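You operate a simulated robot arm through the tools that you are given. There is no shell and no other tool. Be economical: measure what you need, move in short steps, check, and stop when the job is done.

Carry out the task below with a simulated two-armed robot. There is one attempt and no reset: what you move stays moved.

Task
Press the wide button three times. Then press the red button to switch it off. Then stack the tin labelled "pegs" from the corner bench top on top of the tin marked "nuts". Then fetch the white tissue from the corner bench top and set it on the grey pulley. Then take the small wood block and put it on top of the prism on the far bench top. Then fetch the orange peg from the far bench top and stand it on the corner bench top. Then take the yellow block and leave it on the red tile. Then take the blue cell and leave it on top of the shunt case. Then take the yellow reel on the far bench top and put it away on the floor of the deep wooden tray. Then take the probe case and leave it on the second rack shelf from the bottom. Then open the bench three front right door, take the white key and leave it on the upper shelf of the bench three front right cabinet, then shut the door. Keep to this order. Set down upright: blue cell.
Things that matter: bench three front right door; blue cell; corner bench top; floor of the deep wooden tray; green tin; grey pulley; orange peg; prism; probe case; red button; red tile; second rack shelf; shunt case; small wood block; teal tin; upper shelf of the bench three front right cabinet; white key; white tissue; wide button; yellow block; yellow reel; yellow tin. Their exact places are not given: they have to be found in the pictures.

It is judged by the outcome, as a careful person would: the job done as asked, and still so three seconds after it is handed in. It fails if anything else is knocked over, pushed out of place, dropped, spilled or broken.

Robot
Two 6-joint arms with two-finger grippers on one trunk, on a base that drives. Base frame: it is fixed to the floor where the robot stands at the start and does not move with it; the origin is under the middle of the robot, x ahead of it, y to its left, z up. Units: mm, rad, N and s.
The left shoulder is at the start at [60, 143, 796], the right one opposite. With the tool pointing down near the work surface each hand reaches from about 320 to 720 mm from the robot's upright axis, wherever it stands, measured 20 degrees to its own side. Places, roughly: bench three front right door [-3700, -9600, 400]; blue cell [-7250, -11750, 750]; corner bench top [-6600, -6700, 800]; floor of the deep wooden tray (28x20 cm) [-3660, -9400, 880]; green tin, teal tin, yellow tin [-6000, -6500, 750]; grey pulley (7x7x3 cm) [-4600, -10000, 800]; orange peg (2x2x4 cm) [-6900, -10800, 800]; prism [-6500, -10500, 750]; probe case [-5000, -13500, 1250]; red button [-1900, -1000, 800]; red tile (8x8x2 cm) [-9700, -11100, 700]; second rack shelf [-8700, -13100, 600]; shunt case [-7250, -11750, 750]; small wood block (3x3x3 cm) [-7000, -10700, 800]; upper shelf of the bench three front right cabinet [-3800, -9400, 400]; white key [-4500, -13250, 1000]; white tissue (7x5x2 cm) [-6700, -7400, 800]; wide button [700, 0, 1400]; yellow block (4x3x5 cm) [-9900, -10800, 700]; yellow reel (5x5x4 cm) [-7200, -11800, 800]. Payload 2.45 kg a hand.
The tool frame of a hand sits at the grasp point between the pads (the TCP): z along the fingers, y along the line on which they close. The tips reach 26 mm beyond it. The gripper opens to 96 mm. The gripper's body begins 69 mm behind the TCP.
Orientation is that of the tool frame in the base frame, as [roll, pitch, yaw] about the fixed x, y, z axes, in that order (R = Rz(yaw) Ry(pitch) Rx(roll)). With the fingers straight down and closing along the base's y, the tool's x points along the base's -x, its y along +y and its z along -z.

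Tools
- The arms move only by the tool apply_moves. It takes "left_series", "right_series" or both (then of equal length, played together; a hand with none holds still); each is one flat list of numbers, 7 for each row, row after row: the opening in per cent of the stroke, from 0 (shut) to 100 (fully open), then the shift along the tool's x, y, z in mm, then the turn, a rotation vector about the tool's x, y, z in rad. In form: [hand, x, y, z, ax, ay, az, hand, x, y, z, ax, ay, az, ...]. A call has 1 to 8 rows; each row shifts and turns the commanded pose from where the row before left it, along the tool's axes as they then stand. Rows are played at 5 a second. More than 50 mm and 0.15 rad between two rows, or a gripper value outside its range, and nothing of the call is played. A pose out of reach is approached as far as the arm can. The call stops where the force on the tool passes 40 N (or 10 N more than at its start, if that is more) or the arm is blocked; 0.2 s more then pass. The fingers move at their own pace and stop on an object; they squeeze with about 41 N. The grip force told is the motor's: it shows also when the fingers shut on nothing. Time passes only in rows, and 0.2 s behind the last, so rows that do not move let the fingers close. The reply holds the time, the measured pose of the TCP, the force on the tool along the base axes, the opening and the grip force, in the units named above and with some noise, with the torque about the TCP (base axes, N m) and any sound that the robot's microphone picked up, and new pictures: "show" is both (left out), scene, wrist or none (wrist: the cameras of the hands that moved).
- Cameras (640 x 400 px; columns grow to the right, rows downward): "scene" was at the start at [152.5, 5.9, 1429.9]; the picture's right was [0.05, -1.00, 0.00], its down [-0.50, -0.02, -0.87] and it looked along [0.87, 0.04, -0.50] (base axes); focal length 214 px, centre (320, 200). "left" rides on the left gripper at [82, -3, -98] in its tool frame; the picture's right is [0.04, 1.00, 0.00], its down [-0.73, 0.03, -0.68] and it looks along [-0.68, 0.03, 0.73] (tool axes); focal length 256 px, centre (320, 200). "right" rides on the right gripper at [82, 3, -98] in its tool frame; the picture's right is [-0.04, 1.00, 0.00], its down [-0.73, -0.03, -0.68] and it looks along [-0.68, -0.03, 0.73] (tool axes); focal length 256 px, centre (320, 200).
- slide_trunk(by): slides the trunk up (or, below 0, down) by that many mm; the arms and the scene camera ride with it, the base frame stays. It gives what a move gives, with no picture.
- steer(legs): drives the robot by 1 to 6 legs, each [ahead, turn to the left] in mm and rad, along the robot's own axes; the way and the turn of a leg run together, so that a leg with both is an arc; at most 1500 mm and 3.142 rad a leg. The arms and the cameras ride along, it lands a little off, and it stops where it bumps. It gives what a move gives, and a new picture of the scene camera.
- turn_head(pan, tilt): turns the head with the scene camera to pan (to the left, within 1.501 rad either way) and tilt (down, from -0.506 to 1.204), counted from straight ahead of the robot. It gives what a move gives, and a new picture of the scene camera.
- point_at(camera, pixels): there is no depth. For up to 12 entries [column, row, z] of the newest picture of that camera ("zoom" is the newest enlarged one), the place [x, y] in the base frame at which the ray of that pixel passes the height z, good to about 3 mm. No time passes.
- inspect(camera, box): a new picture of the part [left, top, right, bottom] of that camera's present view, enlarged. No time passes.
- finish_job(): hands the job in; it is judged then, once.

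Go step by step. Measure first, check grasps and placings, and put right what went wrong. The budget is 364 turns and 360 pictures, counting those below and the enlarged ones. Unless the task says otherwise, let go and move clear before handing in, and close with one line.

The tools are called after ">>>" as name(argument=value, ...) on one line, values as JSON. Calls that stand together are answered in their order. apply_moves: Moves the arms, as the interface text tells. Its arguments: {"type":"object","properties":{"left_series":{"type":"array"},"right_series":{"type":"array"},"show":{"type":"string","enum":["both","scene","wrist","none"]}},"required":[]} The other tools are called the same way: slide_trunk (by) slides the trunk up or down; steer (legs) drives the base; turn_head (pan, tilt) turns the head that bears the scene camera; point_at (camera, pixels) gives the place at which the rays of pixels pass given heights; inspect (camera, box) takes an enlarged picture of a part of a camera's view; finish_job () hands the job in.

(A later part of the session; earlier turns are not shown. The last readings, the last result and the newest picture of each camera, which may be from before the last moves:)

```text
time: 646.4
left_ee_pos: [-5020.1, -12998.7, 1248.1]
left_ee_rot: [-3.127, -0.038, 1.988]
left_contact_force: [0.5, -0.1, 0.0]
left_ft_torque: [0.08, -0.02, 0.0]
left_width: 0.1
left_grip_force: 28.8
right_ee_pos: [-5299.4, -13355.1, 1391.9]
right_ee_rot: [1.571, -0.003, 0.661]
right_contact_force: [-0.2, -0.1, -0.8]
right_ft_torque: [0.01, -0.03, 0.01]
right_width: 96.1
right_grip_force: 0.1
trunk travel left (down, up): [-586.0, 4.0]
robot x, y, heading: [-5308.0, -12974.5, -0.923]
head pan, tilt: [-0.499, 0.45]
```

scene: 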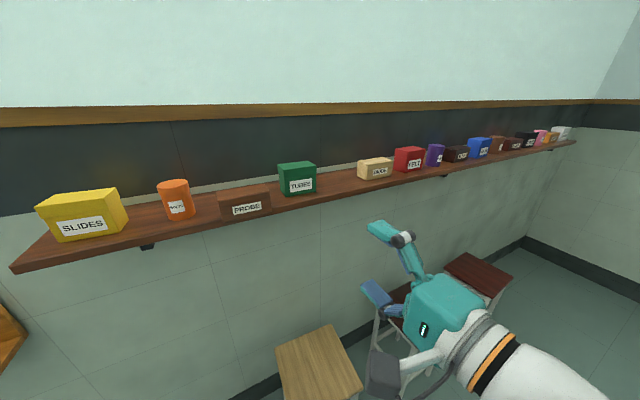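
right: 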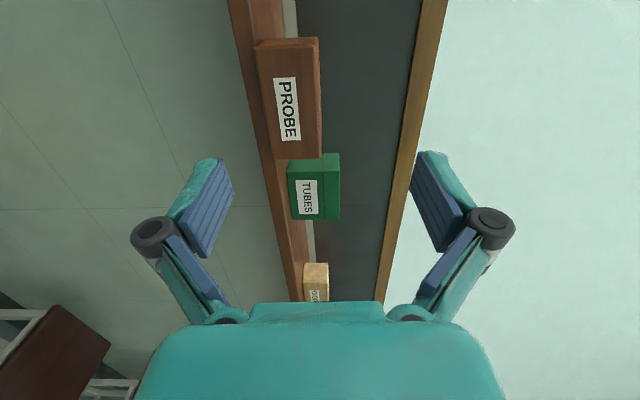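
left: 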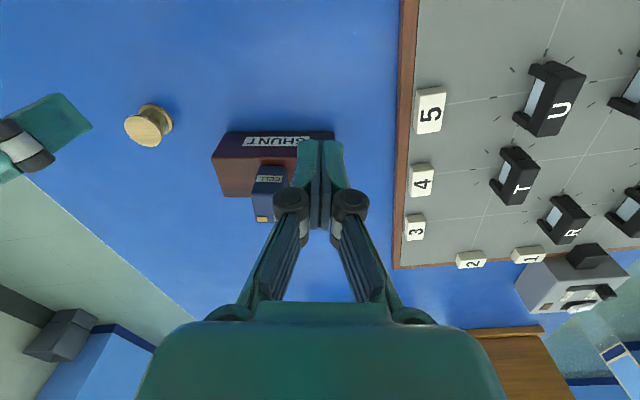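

Case is now nearly ahead. Approach again.

>>> apply_moves(right_series=[100, 19.8, -7.2, 39.3, 0, -0.045, 0, 100, 19.8, -7.2, 39.3, 0, 0, 0, 100, 19.8, -7.2, 39.3, 0, 0, 0, 100, 19.8, -7.2, 39.3, 0, 0, 0, 100, 19.8, -7.2, 39.3, 0, 0, 0, 100, 19.8, -7.2, 39.3, 0, 0, 0, 100, 0, 0, 0, 0, 0, 0], show="wrist")

>>> inspect(camera="scene", box=[200, 160, 340, 260])

```text
time: 648.0
left_ee_pos: [-5021.4, -12996.6, 1249.8]
left_ee_rot: [-3.128, -0.036, 1.988]
left_contact_force: [-0.2, -0.4, -0.3]
left_ft_torque: [-0.01, 0.0, -0.02]
left_width: 0.3
left_grip_force: 28.7
right_ee_pos: [-5066.5, -13478.9, 1352.8]
right_ee_rot: [1.569, 0.0, 0.612]
right_contact_force: [-1.0, 0.0, 0.3]
right_ft_torque: [-0.02, 0.01, -0.01]
right_width: 96.0
right_grip_force: 0.0
trunk travel left (down, up): [-586.0, 4.0]
robot x, y, heading: [-5307.8, -12971.8, -0.923]
head pan, tilt: [-0.499, 0.45]
```

right: 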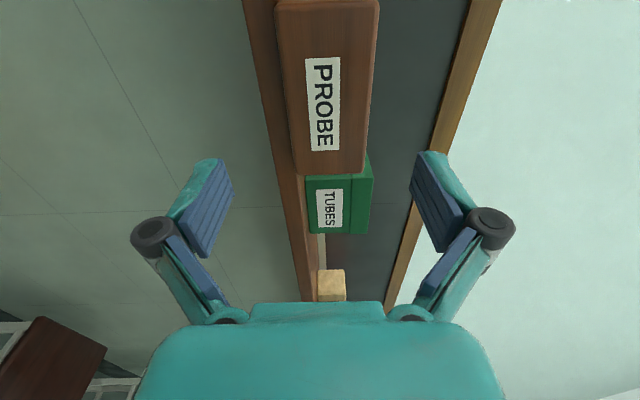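

```text
4.00 times, centred on (270, 210) of scene
```

zoom: 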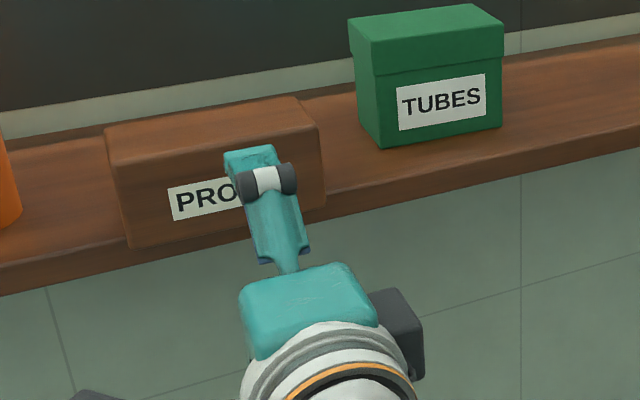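

Aligned. Advance 70 mm, then small steps until the lower finger nears the shelf edge.

>>> apply_moves(right_series=[100, 0, 0, 40, 0, 0, 0, 100, 0, 0, 28, 0, 0, 0, 100, 0, 0, 4, 0, 0, 0, 100, 0, 0, 4, 0, 0, 0, 100, 0, 0, 4, 0, 0, 0, 100, 0, 0, 0, 0, 0, 0], show="wrist")

>>> inspect(camera="scene", box=[200, 160, 340, 260])

```text
time: 649.4
left_ee_pos: [-5020.5, -12997.5, 1249.3]
left_ee_rot: [-3.127, -0.038, 1.991]
left_contact_force: [-0.1, 0.1, -0.2]
left_ft_torque: [0.02, -0.01, 0.0]
left_width: 0.0
left_grip_force: 28.4
right_ee_pos: [-5018.9, -13543.4, 1350.9]
right_ee_rot: [1.57, -0.001, 0.616]
right_contact_force: [-0.2, -0.1, 0.4]
right_ft_torque: [-0.04, 0.02, 0.0]
right_width: 96.1
right_grip_force: 0.0
trunk travel left (down, up): [-586.0, 4.0]
robot x, y, heading: [-5306.9, -12972.2, -0.926]
head pan, tilt: [-0.499, 0.45]
```

right: 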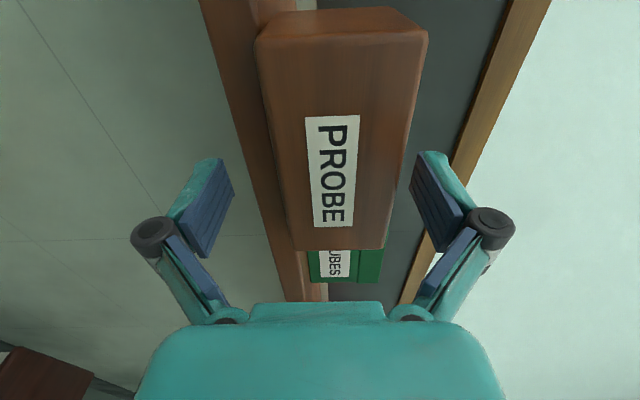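

```text
4.00 times, centred on (270, 210) of scene
```

zoom: 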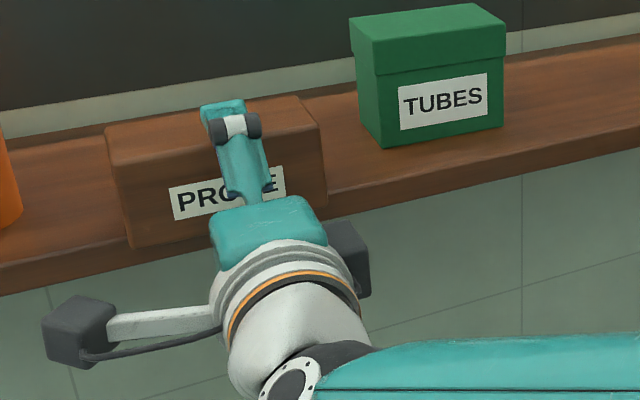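

No contact yet; advance 5 mm more and close.

>>> apply_moves(right_series=[100, 0, 0, 3, 0, 0, 0, 100, 0, 0, 3, 0, 0, 0, 60, 0, 0, 0, 0, 0, 0, 0, 0, 0, 0, 0, 0, 0, 0, 0, 0, 0, 0, 0, 0, 0, 0, 0, 0, 0, 0, 0], show="wrist")

```text
time: 650.8
left_ee_pos: [-5024.3, -12992.4, 1249.1]
left_ee_rot: [-3.127, -0.03, 1.99]
left_contact_force: [-0.1, 0.5, -0.8]
left_ft_torque: [0.04, 0.01, 0.03]
left_width: 0.0
left_grip_force: 28.6
right_ee_pos: [-5020.8, -13541.3, 1359.7]
right_ee_rot: [1.552, -0.002, 0.614]
right_contact_force: [-7.0, 14.0, 31.5]
right_ft_torque: [-0.21, 0.07, 0.38]
right_width: 59.5
right_grip_force: 41.0
trunk travel left (down, up): [-586.0, 4.0]
robot x, y, heading: [-5306.5, -12971.7, -0.927]
head pan, tilt: [-0.499, 0.45]
```

right: 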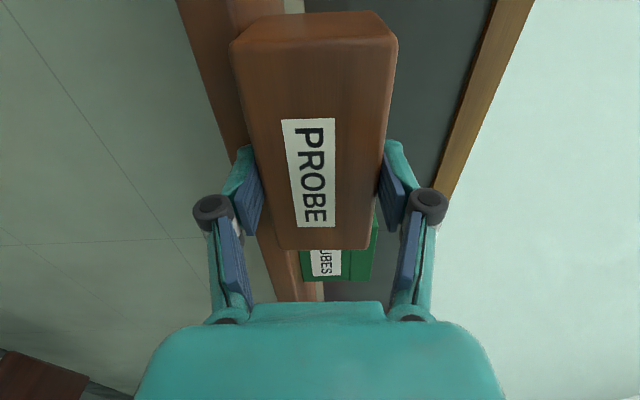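

Gripped at 59.5 mm (the case sits ~9 mm higher than assumed). Lift gently and check.

>>> apply_moves(right_series=[0, 0, 9, 0, 0, 0, 0, 0, 0, 8, 0, 0, 0, 0, 0, 0, 8, 0, 0, 0, 0, 0, 0, 8, 0, 0, 0, 0, 0, 0, 0, 0, 0, 0, 0], show="wrist")

>>> inspect(camera="scene", box=[200, 150, 340, 260])

```text
time: 651.5
left_ee_pos: [-5024.7, -12994.2, 1250.1]
left_ee_rot: [-3.13, -0.033, 1.989]
left_contact_force: [0.5, 0.1, 0.2]
left_ft_torque: [-0.01, -0.01, -0.03]
left_width: 0.1
left_grip_force: 28.9
right_ee_pos: [-5020.4, -13543.3, 1361.7]
right_ee_rot: [1.594, 0.001, 0.62]
right_contact_force: [-22.1, 18.2, -1.9]
right_ft_torque: [0.66, 0.8, 0.1]
right_width: 59.7
right_grip_force: 40.5
trunk travel left (down, up): [-586.0, 4.0]
robot x, y, heading: [-5303.9, -12973.2, -0.92]
head pan, tilt: [-0.499, 0.45]
stopped in row 3 (right hand): the force on the tool passed its limit at 52 N (the readings are from after the stop); the commanded pose is now the measured one
```

right: 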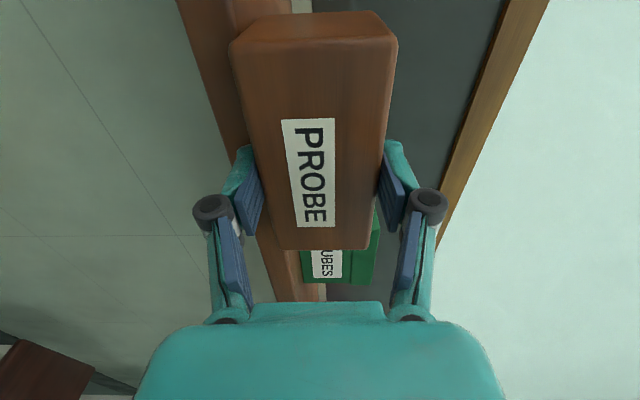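

```text
3.64 times, centred on (270, 205) of scene
```

zoom: 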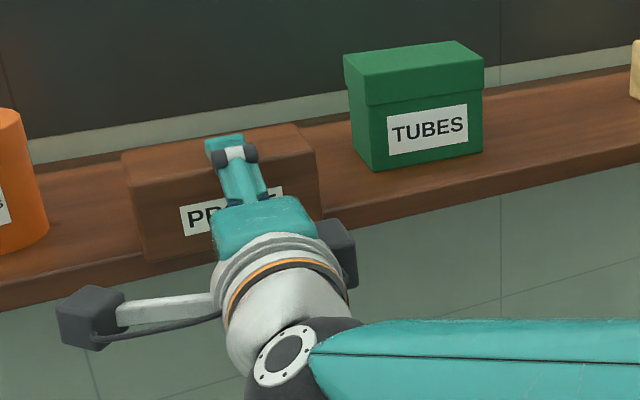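

The lower fingertip presses on the shelf's front edge. Pull back a few mm, then lift.

>>> apply_moves(right_series=[0, 0, 0, -4, 0, 0, 0, 0, 0, 0, -4, 0, 0, 0, 0, 0, 0, 0, 0, 0, 0], show="none")

>>> apply_moves(right_series=[0, 0, 6, 0, 0, 0, 0, 0, 0, 8, 0, 0, 0, 0, 0, 0, 8, 0, 0, 0, 0, 0, 0, 8, 0, 0, 0, 0, 0, 0, 0, 0, 0, 0, 0], show="none")

```text
time: 652.4
left_ee_pos: [-5020.7, -12998.4, 1249.0]
left_ee_rot: [-3.126, -0.037, 1.988]
left_contact_force: [-0.4, -0.1, 0.6]
left_ft_torque: [-0.01, -0.01, -0.01]
left_width: 0.2
left_grip_force: 28.5
right_ee_pos: [-5019.8, -13538.4, 1361.1]
right_ee_rot: [1.591, 0.0, 0.619]
right_contact_force: [0.2, -1.3, 6.4]
right_ft_torque: [0.02, -0.64, -0.22]
right_width: 59.5
right_grip_force: 40.6
trunk travel left (down, up): [-586.0, 4.0]
robot x, y, heading: [-5304.9, -12973.2, -0.93]
head pan, tilt: [-0.499, 0.45]
```

```text
time: 653.5
left_ee_pos: [-5020.5, -12998.5, 1249.5]
left_ee_rot: [-3.126, -0.039, 1.987]
left_contact_force: [0.2, 0.2, -0.2]
left_ft_torque: [0.03, 0.02, 0.0]
left_width: 0.0
left_grip_force: 28.9
right_ee_pos: [-5017.9, -13540.2, 1388.7]
right_ee_rot: [1.596, 0.003, 0.619]
right_contact_force: [0.5, -0.5, -2.3]
right_ft_torque: [0.05, 0.04, -0.01]
right_width: 59.2
right_grip_force: 40.8
trunk travel left (down, up): [-586.0, 4.0]
robot x, y, heading: [-5305.9, -12971.6, -0.928]
head pan, tilt: [-0.499, 0.45]
```

Lifted freely (load ≈2 N). Back out with the case.

>>> apply_moves(right_series=[0, 0, 0, -35, 0, 0, 0, 0, 0, 0, -40, 0, 0, 0, 0, 0, 0, -40, 0, 0, 0, 0, 0, 0, -40, 0, 0, 0, 0, 0, 0, -40, 0, 0, 0], show="both")

```text
time: 654.8
left_ee_pos: [-5021.6, -12997.9, 1250.4]
left_ee_rot: [-3.127, -0.037, 1.987]
left_contact_force: [-1.4, -0.3, 0.3]
left_ft_torque: [0.02, -0.04, 0.0]
left_width: 0.0
left_grip_force: 29.0
right_ee_pos: [-5130.3, -13378.0, 1394.5]
right_ee_rot: [1.595, 0.001, 0.62]
right_contact_force: [-0.4, 0.1, -2.3]
right_ft_torque: [0.06, 0.05, 0.0]
right_width: 59.6
right_grip_force: 41.0
trunk travel left (down, up): [-586.0, 4.0]
robot x, y, heading: [-5310.2, -12973.6, -0.926]
head pan, tilt: [-0.499, 0.45]
```

scene: 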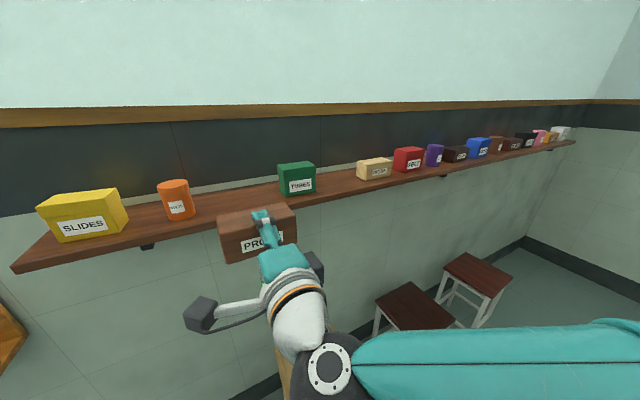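
right: 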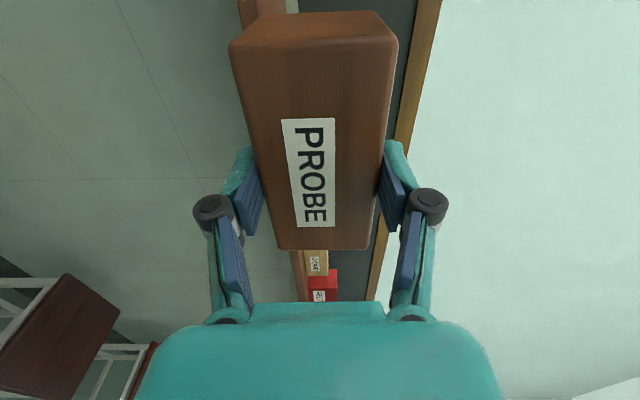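

Case secured; shelf items undisturbed. Drive to the rack.

>>> steer(legs=[[-60, 0], [0, -0.8]])

>>> steer(legs=[[0, -0.8]])

>>> steer(legs=[[0, -0.72], [1400, 0], [1150, 0]])

```text
time: 658.1
left_ee_pos: [-5163.1, -13148.7, 1250.1]
left_ee_rot: [-3.126, -0.038, 1.18]
left_contact_force: [0.5, 0.3, -0.2]
left_ft_torque: [-0.02, 0.0, -0.01]
left_width: 0.1
left_grip_force: 28.7
right_ee_pos: [-5513.5, -13335.0, 1394.3]
right_ee_rot: [1.594, 0.002, -0.186]
right_contact_force: [0.3, -0.7, -2.0]
right_ft_torque: [0.05, 0.01, -0.01]
right_width: 59.3
right_grip_force: 41.3
trunk travel left (down, up): [-586.0, 4.0]
robot x, y, heading: [-5329.9, -12926.4, -1.736]
head pan, tilt: [-0.499, 0.45]
```

scene: 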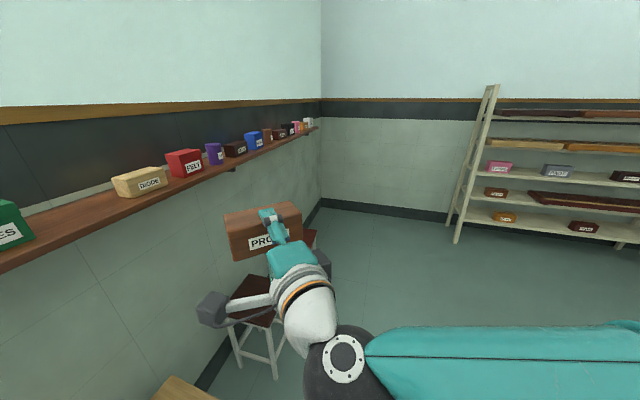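

```text
time: 660.9
left_ee_pos: [-5376.2, -13201.7, 1250.1]
left_ee_rot: [-3.126, -0.038, 0.372]
left_contact_force: [-0.5, 0.7, -0.4]
left_ft_torque: [-0.04, -0.02, -0.01]
left_width: 0.0
left_grip_force: 28.6
right_ee_pos: [-5752.5, -13076.9, 1395.2]
right_ee_rot: [1.595, 0.003, -0.993]
right_contact_force: [0.8, 0.8, -1.7]
right_ft_torque: [0.06, -0.04, -0.02]
right_width: 59.5
right_grip_force: 40.7
trunk travel left (down, up): [-586.0, 4.0]
robot x, y, heading: [-5322.8, -12938.4, -2.541]
head pan, tilt: [-0.499, 0.45]
```

scene: 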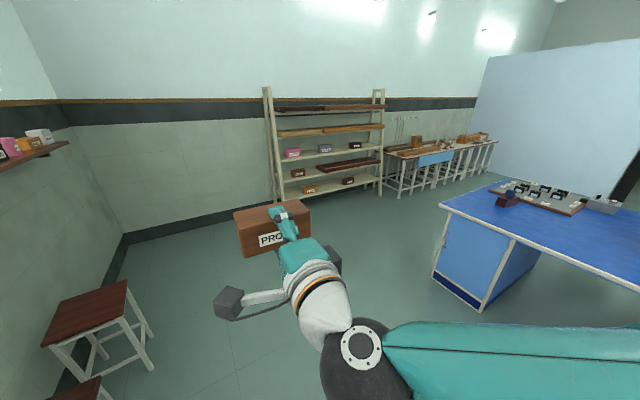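

```text
time: 675.7
left_ee_pos: [-8078.4, -12826.6, 1251.0]
left_ee_rot: [-3.126, -0.038, -0.317]
left_contact_force: [0.4, 0.0, -0.4]
left_ft_torque: [0.02, 0.02, 0.0]
left_width: 0.4
left_grip_force: 28.6
right_ee_pos: [-8290.6, -12493.0, 1393.8]
right_ee_rot: [1.595, 0.002, -1.683]
right_contact_force: [-0.2, 0.9, -1.9]
right_ft_torque: [-0.01, -0.1, 0.01]
right_width: 59.4
right_grip_force: 41.3
trunk travel left (down, up): [-586.0, 4.0]
robot x, y, heading: [-7873.1, -12656.9, 3.056]
head pan, tilt: [-0.499, 0.45]
```

scene: 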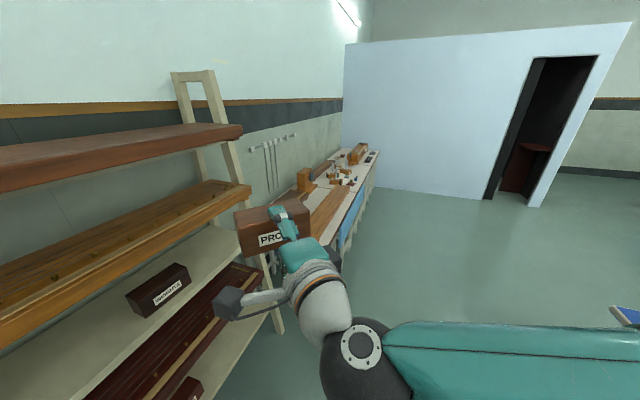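

Turn to face the rack and lower the trunk for a view of the second shelf.

>>> turn_head(pan=0.1, tilt=0.45)

>>> slide_trunk(by=-420)

>>> steer(legs=[[0, 0.7]])

```text
time: 676.7
left_ee_pos: [-8078.9, -12827.7, 1250.7]
left_ee_rot: [-3.127, -0.038, -0.316]
left_contact_force: [-0.2, -0.2, -0.3]
left_ft_torque: [0.02, -0.01, 0.03]
left_width: 0.0
left_grip_force: 28.2
right_ee_pos: [-8289.5, -12491.8, 1395.4]
right_ee_rot: [1.597, 0.002, -1.685]
right_contact_force: [0.5, 0.4, -2.9]
right_ft_torque: [-0.03, -0.05, 0.05]
right_width: 59.7
right_grip_force: 40.7
trunk travel left (down, up): [-586.0, 4.0]
robot x, y, heading: [-7869.1, -12656.5, 3.054]
head pan, tilt: [0.099, 0.45]
```

scene: 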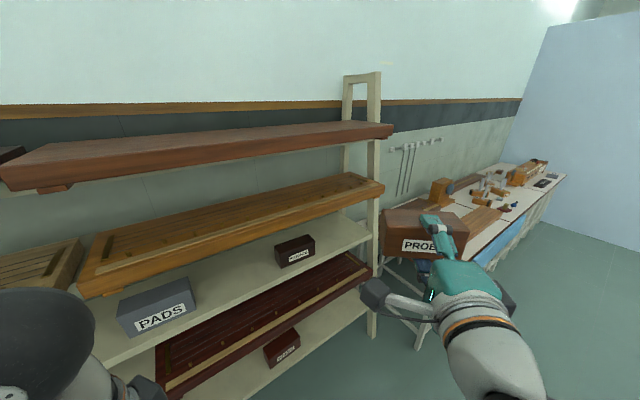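

```text
refused: -420 is not a number from -400 to 400
```

```text
time: 679.2
left_ee_pos: [-7921.7, -12921.4, 1250.0]
left_ee_rot: [-3.125, -0.038, 0.379]
left_contact_force: [0.5, -0.4, 0.0]
left_ft_torque: [0.01, -0.05, -0.02]
left_width: 0.0
left_grip_force: 28.7
right_ee_pos: [-8298.3, -12797.9, 1396.0]
right_ee_rot: [1.596, 0.0, -0.991]
right_contact_force: [0.1, -0.1, -2.3]
right_ft_torque: [0.04, -0.07, 0.01]
right_width: 59.5
right_grip_force: 40.6
trunk travel left (down, up): [-586.0, 4.0]
robot x, y, heading: [-7879.7, -12644.6, -2.542]
head pan, tilt: [0.099, 0.45]
```

scene: 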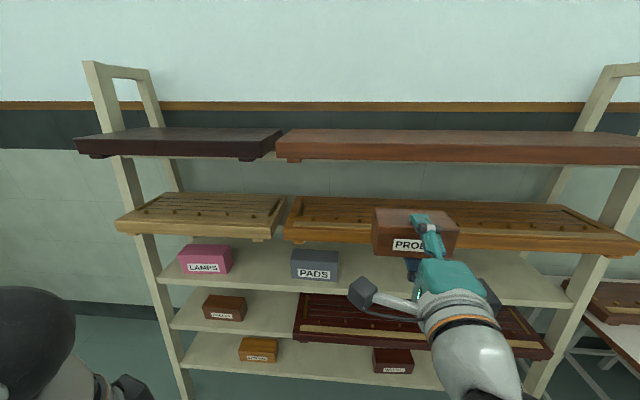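

The free gap is between the brown box and the red bar, around (270,312). Measure, then lower the trunk for parallax.

>>> point_at(camera="scene", pixels=[[270, 331, 560], [270, 331, 600], [270, 331, 640], [270, 366, 300], [330, 277, 900]])

>>> slide_trunk(by=-380)

>>> turn_head(pan=0.1, tilt=0.3)

```text
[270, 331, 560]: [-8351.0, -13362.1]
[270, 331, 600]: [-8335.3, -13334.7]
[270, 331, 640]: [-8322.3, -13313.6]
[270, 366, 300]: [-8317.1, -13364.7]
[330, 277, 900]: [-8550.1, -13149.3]
```

```text
time: 682.9
left_ee_pos: [-7923.0, -12920.8, 872.6]
left_ee_rot: [-3.128, -0.038, 0.377]
left_contact_force: [0.7, 0.7, 0.3]
left_ft_torque: [0.01, 0.01, -0.03]
left_width: 0.0
left_grip_force: 28.3
right_ee_pos: [-8298.9, -12798.6, 1016.4]
right_ee_rot: [1.594, 0.002, -0.992]
right_contact_force: [0.4, 0.5, -1.0]
right_ft_torque: [0.03, -0.05, -0.03]
right_width: 59.4
right_grip_force: 41.6
trunk travel left (down, up): [-206.0, 384.0]
robot x, y, heading: [-7877.9, -12646.5, -2.539]
head pan, tilt: [0.099, 0.45]
```

```text
time: 683.6
left_ee_pos: [-7923.3, -12920.7, 872.1]
left_ee_rot: [-3.126, -0.039, 0.375]
left_contact_force: [0.3, -0.2, -0.1]
left_ft_torque: [0.02, 0.0, -0.03]
left_width: 0.0
left_grip_force: 28.4
right_ee_pos: [-8298.5, -12798.1, 1015.3]
right_ee_rot: [1.594, 0.002, -0.991]
right_contact_force: [-0.2, 0.8, -2.7]
right_ft_torque: [0.1, -0.09, 0.02]
right_width: 59.6
right_grip_force: 41.4
trunk travel left (down, up): [-206.0, 384.0]
robot x, y, heading: [-7873.9, -12652.8, -2.543]
head pan, tilt: [0.099, 0.3]
```

scene: 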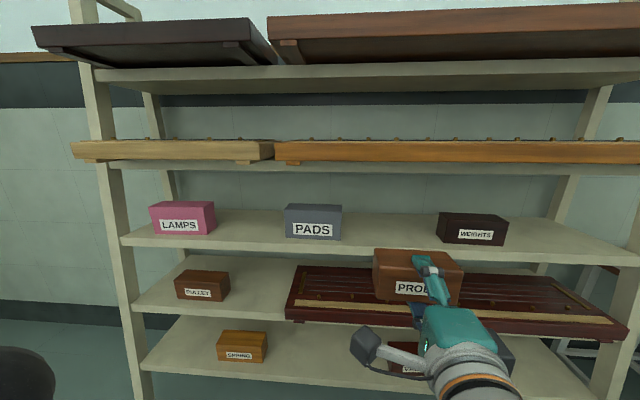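

>>> point_at(camera="scene", pixels=[[258, 318, 491], [228, 296, 491], [290, 318, 491], [205, 312, 491], [330, 249, 748], [178, 300, 491]])

>>> inspect(camera="scene", box=[120, 180, 340, 380])

```text
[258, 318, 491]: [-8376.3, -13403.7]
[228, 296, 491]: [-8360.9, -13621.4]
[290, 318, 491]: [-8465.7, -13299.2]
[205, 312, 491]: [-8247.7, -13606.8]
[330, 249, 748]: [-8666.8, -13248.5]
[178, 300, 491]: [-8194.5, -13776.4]
```

```text
2.00 times, centred on (230, 280) of scene
```

zoom: 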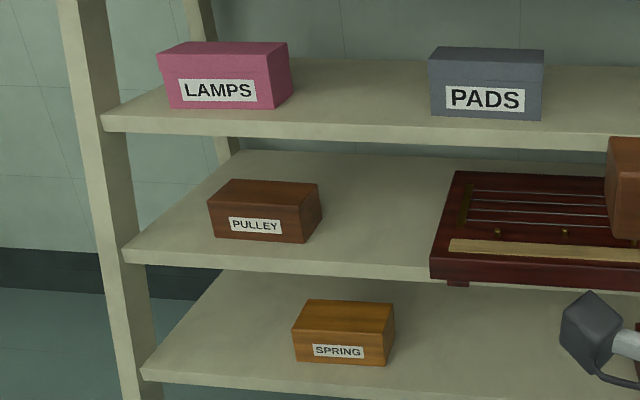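

The gap centre is B≈6193, left of me; shift the robot left by a reverse manoeuvre.

>>> steer(legs=[[0, -0.75], [-620, 0]])

>>> steer(legs=[[0, 0.75], [450, 0]])

```text
time: 689.3
left_ee_pos: [-7462.0, -12905.3, 871.9]
left_ee_rot: [-3.125, -0.035, -0.358]
left_contact_force: [0.1, 0.7, -0.4]
left_ft_torque: [0.02, 0.0, -0.02]
left_width: 0.1
left_grip_force: 28.7
right_ee_pos: [-7660.4, -12561.2, 1016.9]
right_ee_rot: [1.594, 0.001, -1.721]
right_contact_force: [-0.2, -1.0, -1.1]
right_ft_torque: [-0.02, -0.06, -0.01]
right_width: 59.4
right_grip_force: 41.4
trunk travel left (down, up): [-206.0, 384.0]
robot x, y, heading: [-7247.2, -12729.5, 3.007]
head pan, tilt: [0.099, 0.3]
```

scene: 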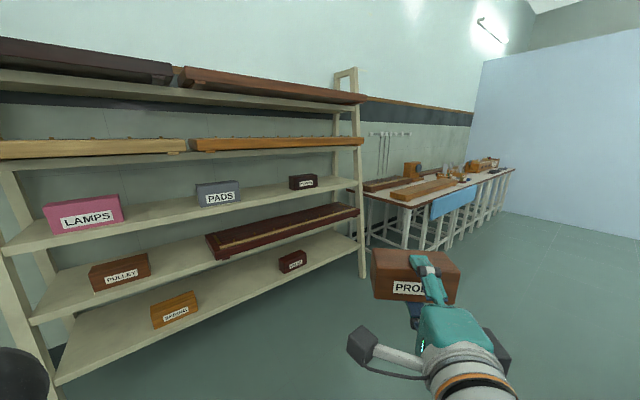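

```text
time: 694.2
left_ee_pos: [-7647.8, -13253.9, 871.1]
left_ee_rot: [-3.125, -0.038, 0.383]
left_contact_force: [-0.2, -1.0, 0.5]
left_ft_torque: [-0.01, 0.02, -0.01]
left_width: 0.1
left_grip_force: 28.6
right_ee_pos: [-8024.8, -13133.8, 1015.4]
right_ee_rot: [1.594, 0.002, -0.984]
right_contact_force: [0.0, -0.3, -2.4]
right_ft_torque: [-0.01, -0.07, 0.02]
right_width: 59.4
right_grip_force: 41.1
trunk travel left (down, up): [-206.0, 384.0]
robot x, y, heading: [-7607.0, -12978.1, -2.533]
head pan, tilt: [0.099, 0.3]
```

scene: 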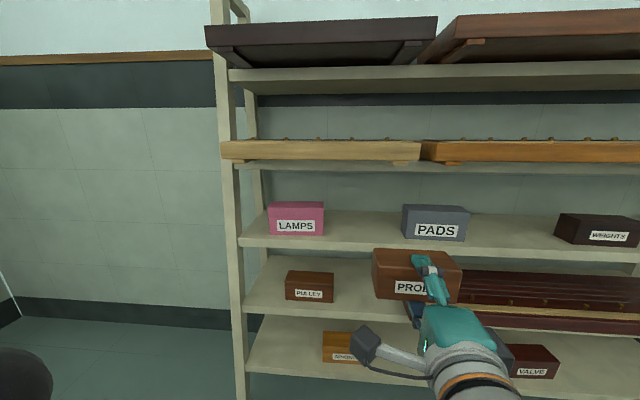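

Positioned. Lower the trunk further and measure the shelf edge again.

>>> inspect(camera="scene", box=[230, 240, 430, 360])

>>> slide_trunk(by=-200)

>>> inspect(camera="scene", box=[230, 180, 430, 300])

```text
3.20 times, centred on (330, 300) of scene
```

zoom: 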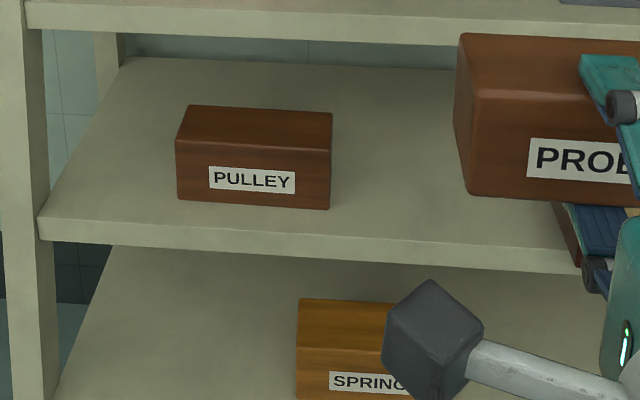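

```text
time: 696.4
left_ee_pos: [-7646.7, -13254.0, 671.8]
left_ee_rot: [-3.126, -0.037, 0.384]
left_contact_force: [0.6, -0.1, -0.2]
left_ft_torque: [0.0, 0.02, -0.04]
left_width: 0.3
left_grip_force: 28.7
right_ee_pos: [-8024.3, -13133.2, 817.8]
right_ee_rot: [1.596, 0.003, -0.981]
right_contact_force: [0.1, -0.3, -1.9]
right_ft_torque: [0.04, -0.03, -0.05]
right_width: 59.5
right_grip_force: 40.7
trunk travel left (down, up): [-6.0, 584.0]
robot x, y, heading: [-7606.3, -12978.4, -2.535]
head pan, tilt: [0.099, 0.3]
```

```text
3.20 times, centred on (330, 240) of scene
```

zoom: 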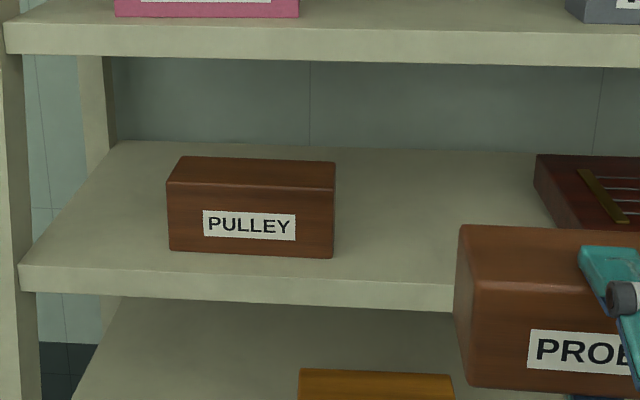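

>>> point_at(camera="zoom", pixels=[[405, 281, 600], [100, 268, 600], [333, 257, 600], [545, 200, 600], [450, 60, 860], [410, 310, 575], [455, 300, 790]])

```text
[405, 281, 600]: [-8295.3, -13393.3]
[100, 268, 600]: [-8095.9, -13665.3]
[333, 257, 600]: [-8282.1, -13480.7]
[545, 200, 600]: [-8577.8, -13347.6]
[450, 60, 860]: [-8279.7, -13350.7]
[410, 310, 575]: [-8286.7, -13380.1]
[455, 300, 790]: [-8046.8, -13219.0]
```

Shelf top z≈601, front edge A≈14470; the gap is B 6060–6309. Lower the hand to just above shelf height and drive in.

>>> apply_moves(right_series=[0, 0, -43, 0, -0.025, 0, 0, 0, 0, -43, 0, 0, 0, 0, 0, 0, -43, 0, 0, 0, 0, 0, 0, -30, 0, 0, 0, 0], show="none")

>>> steer(legs=[[200, 0]])

```text
time: 697.4
left_ee_pos: [-7647.2, -13252.5, 671.4]
left_ee_rot: [-3.126, -0.041, 0.385]
left_contact_force: [0.2, -0.3, 0.1]
left_ft_torque: [-0.03, -0.02, 0.02]
left_width: 0.0
left_grip_force: 28.8
right_ee_pos: [-8033.6, -13158.1, 677.1]
right_ee_rot: [1.571, 0.0, -0.983]
right_contact_force: [-0.1, -0.1, -2.2]
right_ft_torque: [0.05, -0.05, 0.01]
right_width: 59.5
right_grip_force: 40.8
right hand out of reach, approached as far as the arm can: row 3, 4
trunk travel left (down, up): [-6.0, 584.0]
robot x, y, heading: [-7603.2, -12979.6, -2.541]
head pan, tilt: [0.099, 0.3]
```

```text
time: 699.0
left_ee_pos: [-7817.8, -13371.2, 671.5]
left_ee_rot: [-3.126, -0.038, 0.384]
left_contact_force: [0.5, 0.7, -0.5]
left_ft_torque: [-0.03, -0.02, -0.03]
left_width: 0.0
left_grip_force: 28.8
right_ee_pos: [-8204.1, -13277.1, 678.4]
right_ee_rot: [1.571, 0.002, -0.984]
right_contact_force: [-0.8, -0.7, -1.8]
right_ft_torque: [0.02, -0.01, 0.0]
right_width: 59.5
right_grip_force: 41.4
trunk travel left (down, up): [-6.0, 584.0]
robot x, y, heading: [-7774.1, -13094.6, -2.535]
head pan, tilt: [0.099, 0.3]
```

scene: 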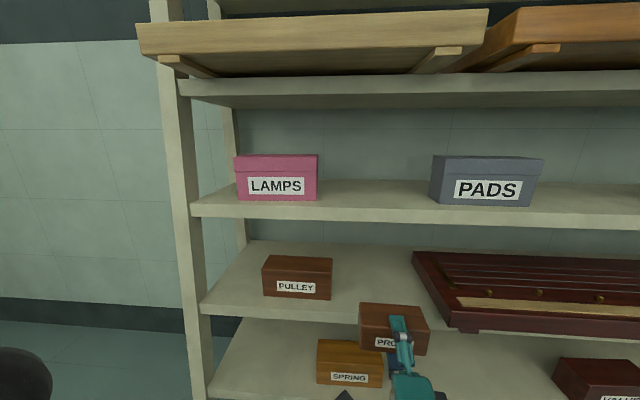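

Move forward over the shelf edge, then lower stepwise.

>>> apply_moves(right_series=[0, 0, 0, 35, 0, 0, 0, 0, 0, 0, 35, 0, 0, 0, 0, 0, 0, 35, 0, 0, 0, 0, 0, -12, 0, 0, 0, 0, 0, 0, -12, 0, 0, 0, 0, 0, 0, 0, 0, 0, 0, 0], show="both")

```text
time: 700.4
left_ee_pos: [-7816.8, -13371.6, 671.8]
left_ee_rot: [-3.126, -0.038, 0.385]
left_contact_force: [-0.4, 0.0, 0.1]
left_ft_torque: [0.01, 0.02, 0.03]
left_width: 0.1
left_grip_force: 28.8
right_ee_pos: [-8292.4, -13333.8, 650.3]
right_ee_rot: [1.573, 0.003, -0.984]
right_contact_force: [0.5, 0.6, -2.2]
right_ft_torque: [0.05, -0.08, 0.01]
right_width: 59.6
right_grip_force: 41.1
trunk travel left (down, up): [-6.0, 584.0]
robot x, y, heading: [-7775.6, -13096.9, -2.533]
head pan, tilt: [0.099, 0.3]
```

scene: 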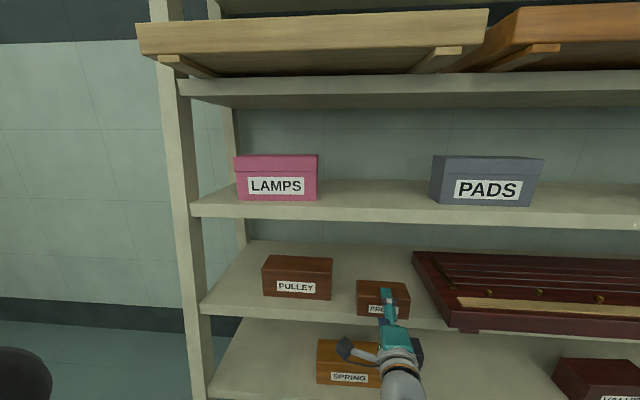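
right: 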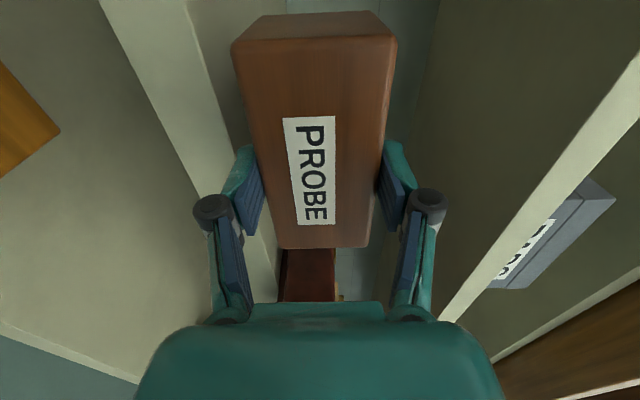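

Lower to contact in small steps.

>>> apply_moves(right_series=[0, 0, -6, 0, 0, 0, 0, 0, 0, -5, 0, 0, 0, 0, 0, 0, -3, 0, 0, 0, 0, 0, 0, 0, 0, 0, 0, 0], show="none")

>>> apply_moves(right_series=[0, 0, -3, 0, 0, 0, 0, 0, 0, -2, 0, 0, 0, 0, 0, 0, 0, 0, 0, 0, 0], show="none")

```text
time: 701.4
left_ee_pos: [-7817.8, -13371.0, 672.3]
left_ee_rot: [-3.126, -0.038, 0.386]
left_contact_force: [-0.5, 0.9, 0.1]
left_ft_torque: [-0.02, -0.02, 0.02]
left_width: 0.0
left_grip_force: 29.0
right_ee_pos: [-8291.4, -13333.6, 639.1]
right_ee_rot: [1.572, 0.002, -0.984]
right_contact_force: [0.2, 0.1, -2.0]
right_ft_torque: [0.07, -0.07, -0.04]
right_width: 59.3
right_grip_force: 41.1
trunk travel left (down, up): [-6.0, 584.0]
robot x, y, heading: [-7773.2, -13096.7, -2.537]
head pan, tilt: [0.099, 0.3]
```

```text
time: 702.2
left_ee_pos: [-7817.4, -13371.0, 672.5]
left_ee_rot: [-3.126, -0.038, 0.383]
left_contact_force: [0.8, 0.1, -0.6]
left_ft_torque: [0.0, 0.01, 0.0]
left_width: 0.0
left_grip_force: 28.0
right_ee_pos: [-8292.4, -13334.7, 634.2]
right_ee_rot: [1.571, 0.002, -0.984]
right_contact_force: [0.1, 0.8, -2.5]
right_ft_torque: [0.03, -0.03, -0.01]
right_width: 59.4
right_grip_force: 40.6
trunk travel left (down, up): [-6.0, 584.0]
robot x, y, heading: [-7776.8, -13096.7, -2.538]
head pan, tilt: [0.099, 0.3]
```

>>> apply_moves(right_series=[0, 0, -2, 0, 0, 0, 0, 0, 0, -2, 0, 0, 0, 0, 0, 0, 0, 0, 0, 0, 0], show="none")

>>> apply_moves(right_series=[0, 0, -2, 0, 0, 0, 0, 0, 0, -2, 0, 0, 0, 0, 0, 0, 0, 0, 0, 0, 0], show="wrist")

```text
time: 703.0
left_ee_pos: [-7817.7, -13372.0, 672.8]
left_ee_rot: [-3.127, -0.04, 0.383]
left_contact_force: [1.0, 0.1, -0.2]
left_ft_torque: [0.0, -0.02, 0.0]
left_width: 0.0
left_grip_force: 28.8
right_ee_pos: [-8290.6, -13334.3, 630.3]
right_ee_rot: [1.573, 0.001, -0.984]
right_contact_force: [-0.9, -0.5, -2.0]
right_ft_torque: [0.07, -0.04, -0.02]
right_width: 59.3
right_grip_force: 40.6
trunk travel left (down, up): [-6.0, 584.0]
robot x, y, heading: [-7773.8, -13099.3, -2.539]
head pan, tilt: [0.099, 0.3]
```

```text
time: 703.8
left_ee_pos: [-7817.2, -13371.8, 672.1]
left_ee_rot: [-3.126, -0.038, 0.384]
left_contact_force: [0.4, 0.2, -0.4]
left_ft_torque: [-0.01, -0.01, 0.0]
left_width: 0.1
left_grip_force: 28.7
right_ee_pos: [-8292.2, -13333.6, 629.7]
right_ee_rot: [1.565, 0.001, -0.985]
right_contact_force: [-5.6, -3.9, 11.5]
right_ft_torque: [-0.62, 0.24, -0.15]
right_width: 59.6
right_grip_force: 40.9
trunk travel left (down, up): [-6.0, 584.0]
robot x, y, heading: [-7776.5, -13096.9, -2.532]
head pan, tilt: [0.099, 0.3]
```

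right: 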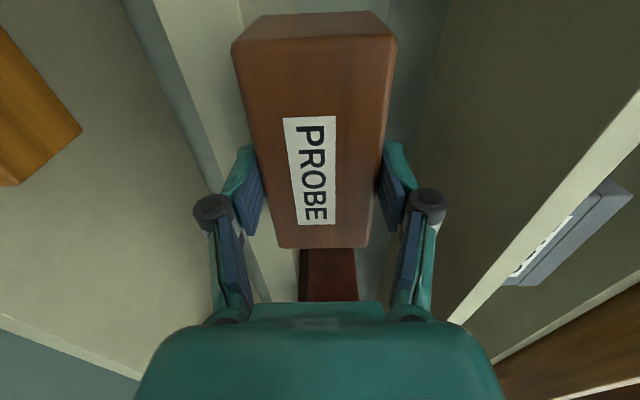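

Contact with the shelf. Raise 2 mm and slide forward until the lower finger touches the shelf edge for maximum support.

>>> apply_moves(right_series=[0, 0, 3.5, 0, 0, 0, 0, 0, 0, 0, 4, 0, 0, 0, 0, 0, 0, 4, 0, 0, 0, 0, 0, 0, 0, 0, 0, 0], show="none")

>>> apply_moves(right_series=[0, 0, 0, 4, 0, 0, 0, 0, 0, 0, 4, 0, 0, 0, 0, 0, 0, 0, 0, 0, 0], show="none")

```text
time: 704.8
left_ee_pos: [-7816.8, -13370.4, 673.6]
left_ee_rot: [-3.127, -0.039, 0.384]
left_contact_force: [-0.5, 0.7, -0.3]
left_ft_torque: [0.01, -0.04, 0.02]
left_width: 0.0
left_grip_force: 27.7
right_ee_pos: [-8297.3, -13338.0, 629.2]
right_ee_rot: [1.572, 0.0, -0.983]
right_contact_force: [2.1, 0.9, 2.9]
right_ft_torque: [-0.29, -0.16, 0.17]
right_width: 59.3
right_grip_force: 40.5
trunk travel left (down, up): [-6.0, 584.0]
robot x, y, heading: [-7777.2, -13098.2, -2.539]
head pan, tilt: [0.099, 0.3]
```

```text
time: 705.4
left_ee_pos: [-7815.8, -13370.2, 674.0]
left_ee_rot: [-3.125, -0.037, 0.385]
left_contact_force: [-0.7, 0.7, -0.2]
left_ft_torque: [-0.02, 0.02, -0.01]
left_width: 0.1
left_grip_force: 28.6
right_ee_pos: [-8300.0, -13342.3, 630.4]
right_ee_rot: [1.578, 0.003, -0.981]
right_contact_force: [15.7, 15.7, 4.7]
right_ft_torque: [0.07, -0.53, 0.14]
right_width: 59.6
right_grip_force: 41.0
trunk travel left (down, up): [-6.0, 584.0]
robot x, y, heading: [-7775.9, -13096.8, -2.534]
head pan, tilt: [0.099, 0.3]
stopped in row 2 (right hand): the force on the tool passed its limit at 48 N (the readings are from after the stop); the commanded pose is now the measured one
```

Edge touched. Back 1.5 mm, settle 1 mm, and open.

>>> apply_moves(right_series=[0, 0, 0, -2, 0, 0, 0, 0, 0, -1, 0, 0, 0, 0, 66, 0, 0, 0, 0, 0, 0, 72, 0, 0, 0, 0, 0, 0, 80, 0, 0, 0, 0, 0, 0], show="both")

```text
time: 706.6
left_ee_pos: [-7816.7, -13370.5, 672.8]
left_ee_rot: [-3.126, -0.039, 0.384]
left_contact_force: [0.5, -0.4, -0.2]
left_ft_torque: [0.0, -0.01, -0.03]
left_width: 0.0
left_grip_force: 28.1
right_ee_pos: [-8300.8, -13341.6, 627.0]
right_ee_rot: [1.579, 0.003, -0.981]
right_contact_force: [0.5, -0.6, 0.2]
right_ft_torque: [0.0, -0.01, -0.01]
right_width: 76.8
right_grip_force: 0.0
trunk travel left (down, up): [-6.0, 584.0]
robot x, y, heading: [-7775.0, -13101.6, -2.534]
head pan, tilt: [0.099, 0.3]
```

scene: 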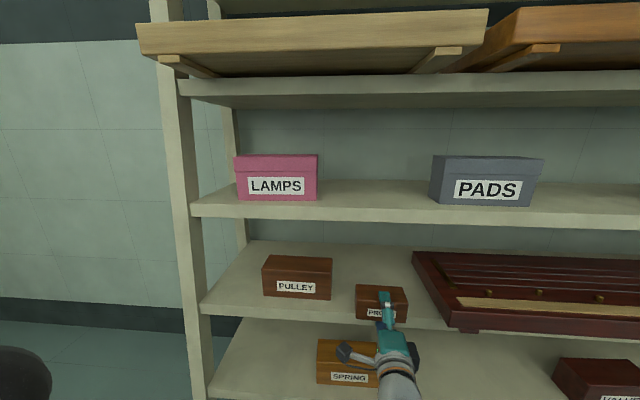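
right: 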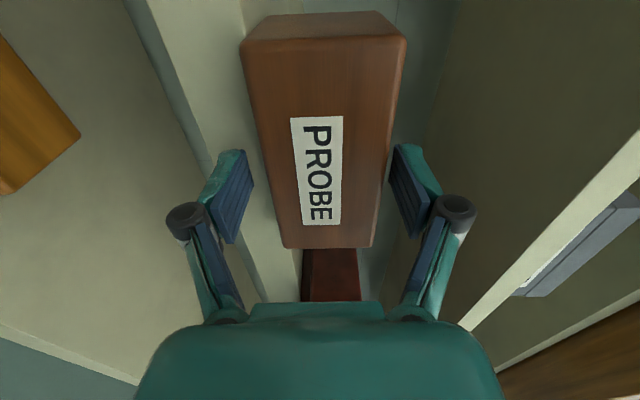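

Released and stable. Withdraw, shut the fingers, and push the case further in.

>>> apply_moves(right_series=[80, 0, 0, -35, 0, 0, 0, 80, 0, 0, -35, 0, 0, 0, 0, 0, 3, 0, 0, 0, 0, 0, 0, 0, 0, 0, 0, 0, 0, 0, 0, 0, 0, 0, 0, 0, 0, 30, 0, 0, 0, 0, 0, 0, 18, 0, 0, 0], show="none")

>>> apply_moves(right_series=[0, 0, 0, 10, 0, 0, 0, 0, 0, 0, 10, 0, 0, 0, 0, 0, 0, 10, 0, 0, 0, 0, 0, 0, 10, 0, 0, 0, 0, 0, 0, 8, 0, 0, 0, 0, 0, 0, 0, 0, 0, 0], show="scene")

```text
refused: series must hold 7 numbers for each row
```

```text
time: 707.0
left_ee_pos: [-7815.7, -13370.7, 676.1]
left_ee_rot: [-3.129, -0.034, 0.386]
left_contact_force: [0.0, -0.2, -0.1]
left_ft_torque: [0.02, 0.0, 0.0]
left_width: 0.2
left_grip_force: 28.8
right_ee_pos: [-8301.3, -13342.1, 626.7]
right_ee_rot: [1.586, 0.007, -0.981]
right_contact_force: [40.6, 37.3, 11.8]
right_ft_torque: [1.03, -1.45, 0.3]
right_width: 66.1
right_grip_force: 40.6
trunk travel left (down, up): [-6.0, 584.0]
robot x, y, heading: [-7772.0, -13096.5, -2.537]
head pan, tilt: [0.099, 0.3]
stopped in row 2 (right hand): the force on the tool passed its limit at 48 N (the readings are from after the stop); the commanded pose is now the measured one
```

scene: 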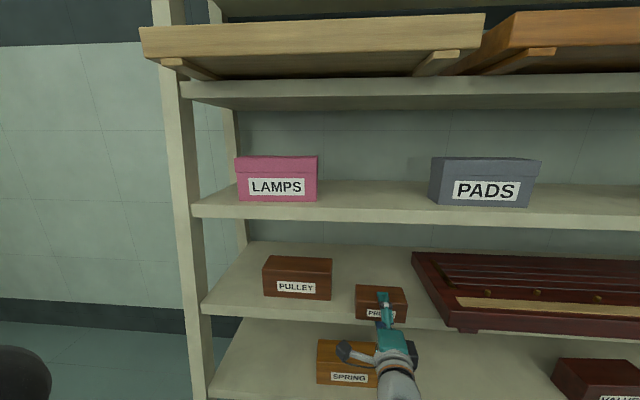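

A row count error let the second call run; it stopped at the edge. Reopen and withdraw.

>>> apply_moves(right_series=[80, 0, 0, -3, 0, 0, 0, 85, 0, 0, 0, 0, 0, 0, 85, 0, 0, 0, 0, 0, 0, 85, 0, 0, -35, 0, 0, 0, 85, 0, 0, -35, 0, 0, 0], show="none")

>>> apply_moves(right_series=[0, 0, 4, 0, 0, 0, 0, 0, 0, 0, 0, 0, 0, 0, 0, 0, 0, 0, 0, 0, 0, 0, 0, 0, 0, 0, 0, 0], show="both")

```text
time: 708.2
left_ee_pos: [-7816.8, -13371.0, 674.0]
left_ee_rot: [-3.125, -0.038, 0.385]
left_contact_force: [-0.1, 0.4, 0.0]
left_ft_torque: [0.06, -0.01, -0.01]
left_width: 0.1
left_grip_force: 28.9
right_ee_pos: [-8244.4, -13303.3, 625.5]
right_ee_rot: [1.59, 0.005, -0.981]
right_contact_force: [-0.2, 0.2, 0.4]
right_ft_torque: [0.02, 0.01, -0.02]
right_width: 81.7
right_grip_force: 0.0
trunk travel left (down, up): [-6.0, 584.0]
robot x, y, heading: [-7775.3, -13100.5, -2.536]
head pan, tilt: [0.099, 0.3]
```

```text
time: 709.2
left_ee_pos: [-7816.3, -13371.0, 674.5]
left_ee_rot: [-3.127, -0.037, 0.385]
left_contact_force: [0.3, 0.2, 0.3]
left_ft_torque: [0.02, 0.02, 0.03]
left_width: 0.0
left_grip_force: 28.9
right_ee_pos: [-8244.2, -13303.8, 627.4]
right_ee_rot: [1.589, 0.008, -0.982]
right_contact_force: [-0.3, -0.2, 0.9]
right_ft_torque: [0.0, -0.01, 0.04]
right_width: 0.0
right_grip_force: 28.3
trunk travel left (down, up): [-6.0, 584.0]
robot x, y, heading: [-7775.6, -13097.3, -2.536]
head pan, tilt: [0.099, 0.3]
```

scene: 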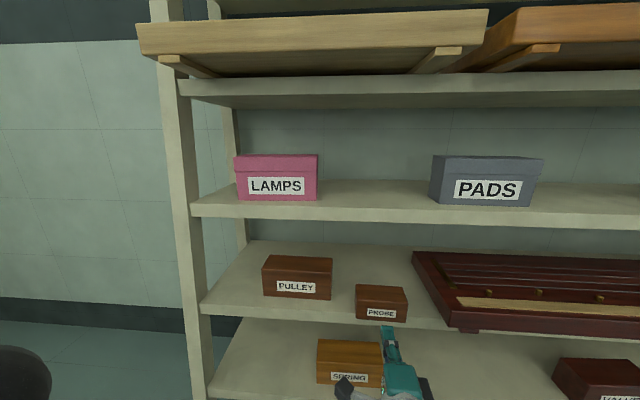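
right: 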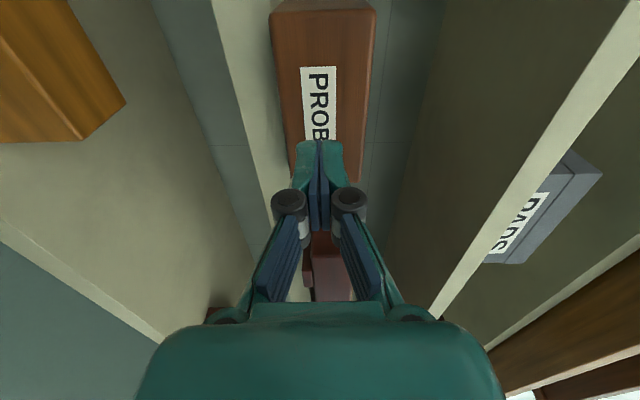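

The case rests on the second shelf. Push it in ~50 mm with shut fingers.

>>> apply_moves(right_series=[0, 0, 4, 30, 0, 0, 0, 0, 0, 0, 18, 0, 0, 0, 0, 0, 0, 10, 0, 0, 0, 0, 0, 0, 10, 0, 0, 0, 0, 0, 0, 10, 0, 0, 0, 0, 0, 0, 10, 0, 0, 0, 0, 0, 0, 10, 0, 0, 0], show="none")

>>> apply_moves(right_series=[0, 0, 0, -40, 0, 0, 0, 0, 0, 0, -40, 0, 0, 0, 0, 0, 0, -40, 0, 0, 0, 0, 0, 0, -40, 0, 0, 0], show="scene")

```text
time: 710.8
left_ee_pos: [-7817.3, -13371.2, 673.2]
left_ee_rot: [-3.125, -0.038, 0.383]
left_contact_force: [0.3, 0.1, -0.6]
left_ft_torque: [0.05, 0.0, -0.02]
left_width: 0.0
left_grip_force: 28.3
right_ee_pos: [-8326.7, -13360.0, 631.7]
right_ee_rot: [1.59, 0.007, -0.98]
right_contact_force: [0.0, 0.5, 0.2]
right_ft_torque: [-0.02, 0.02, 0.03]
right_width: 0.0
right_grip_force: 28.3
trunk travel left (down, up): [-6.0, 584.0]
robot x, y, heading: [-7772.1, -13099.1, -2.537]
head pan, tilt: [0.099, 0.3]
```

```text
time: 711.8
left_ee_pos: [-7816.8, -13370.9, 672.8]
left_ee_rot: [-3.126, -0.039, 0.382]
left_contact_force: [-1.0, 0.0, 0.4]
left_ft_torque: [0.03, 0.03, 0.0]
left_width: 0.2
left_grip_force: 28.2
right_ee_pos: [-8200.4, -13295.2, 649.0]
right_ee_rot: [1.592, 0.007, -0.981]
right_contact_force: [0.3, -0.4, -0.6]
right_ft_torque: [0.02, 0.0, 0.03]
right_width: 0.0
right_grip_force: 28.5
right hand out of reach, approached as far as the arm can: row 4
trunk travel left (down, up): [-6.0, 584.0]
robot x, y, heading: [-7777.0, -13097.3, -2.531]
head pan, tilt: [0.099, 0.3]
```

scene: 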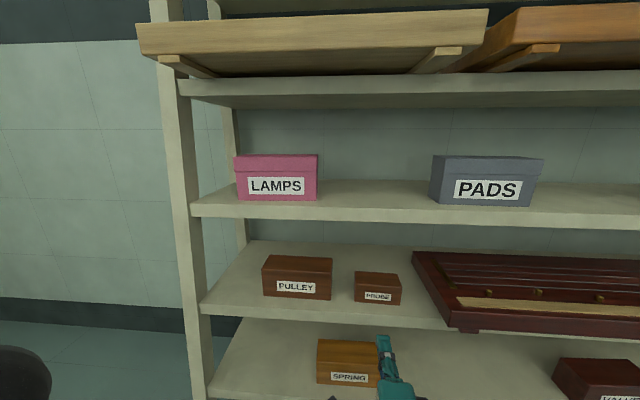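

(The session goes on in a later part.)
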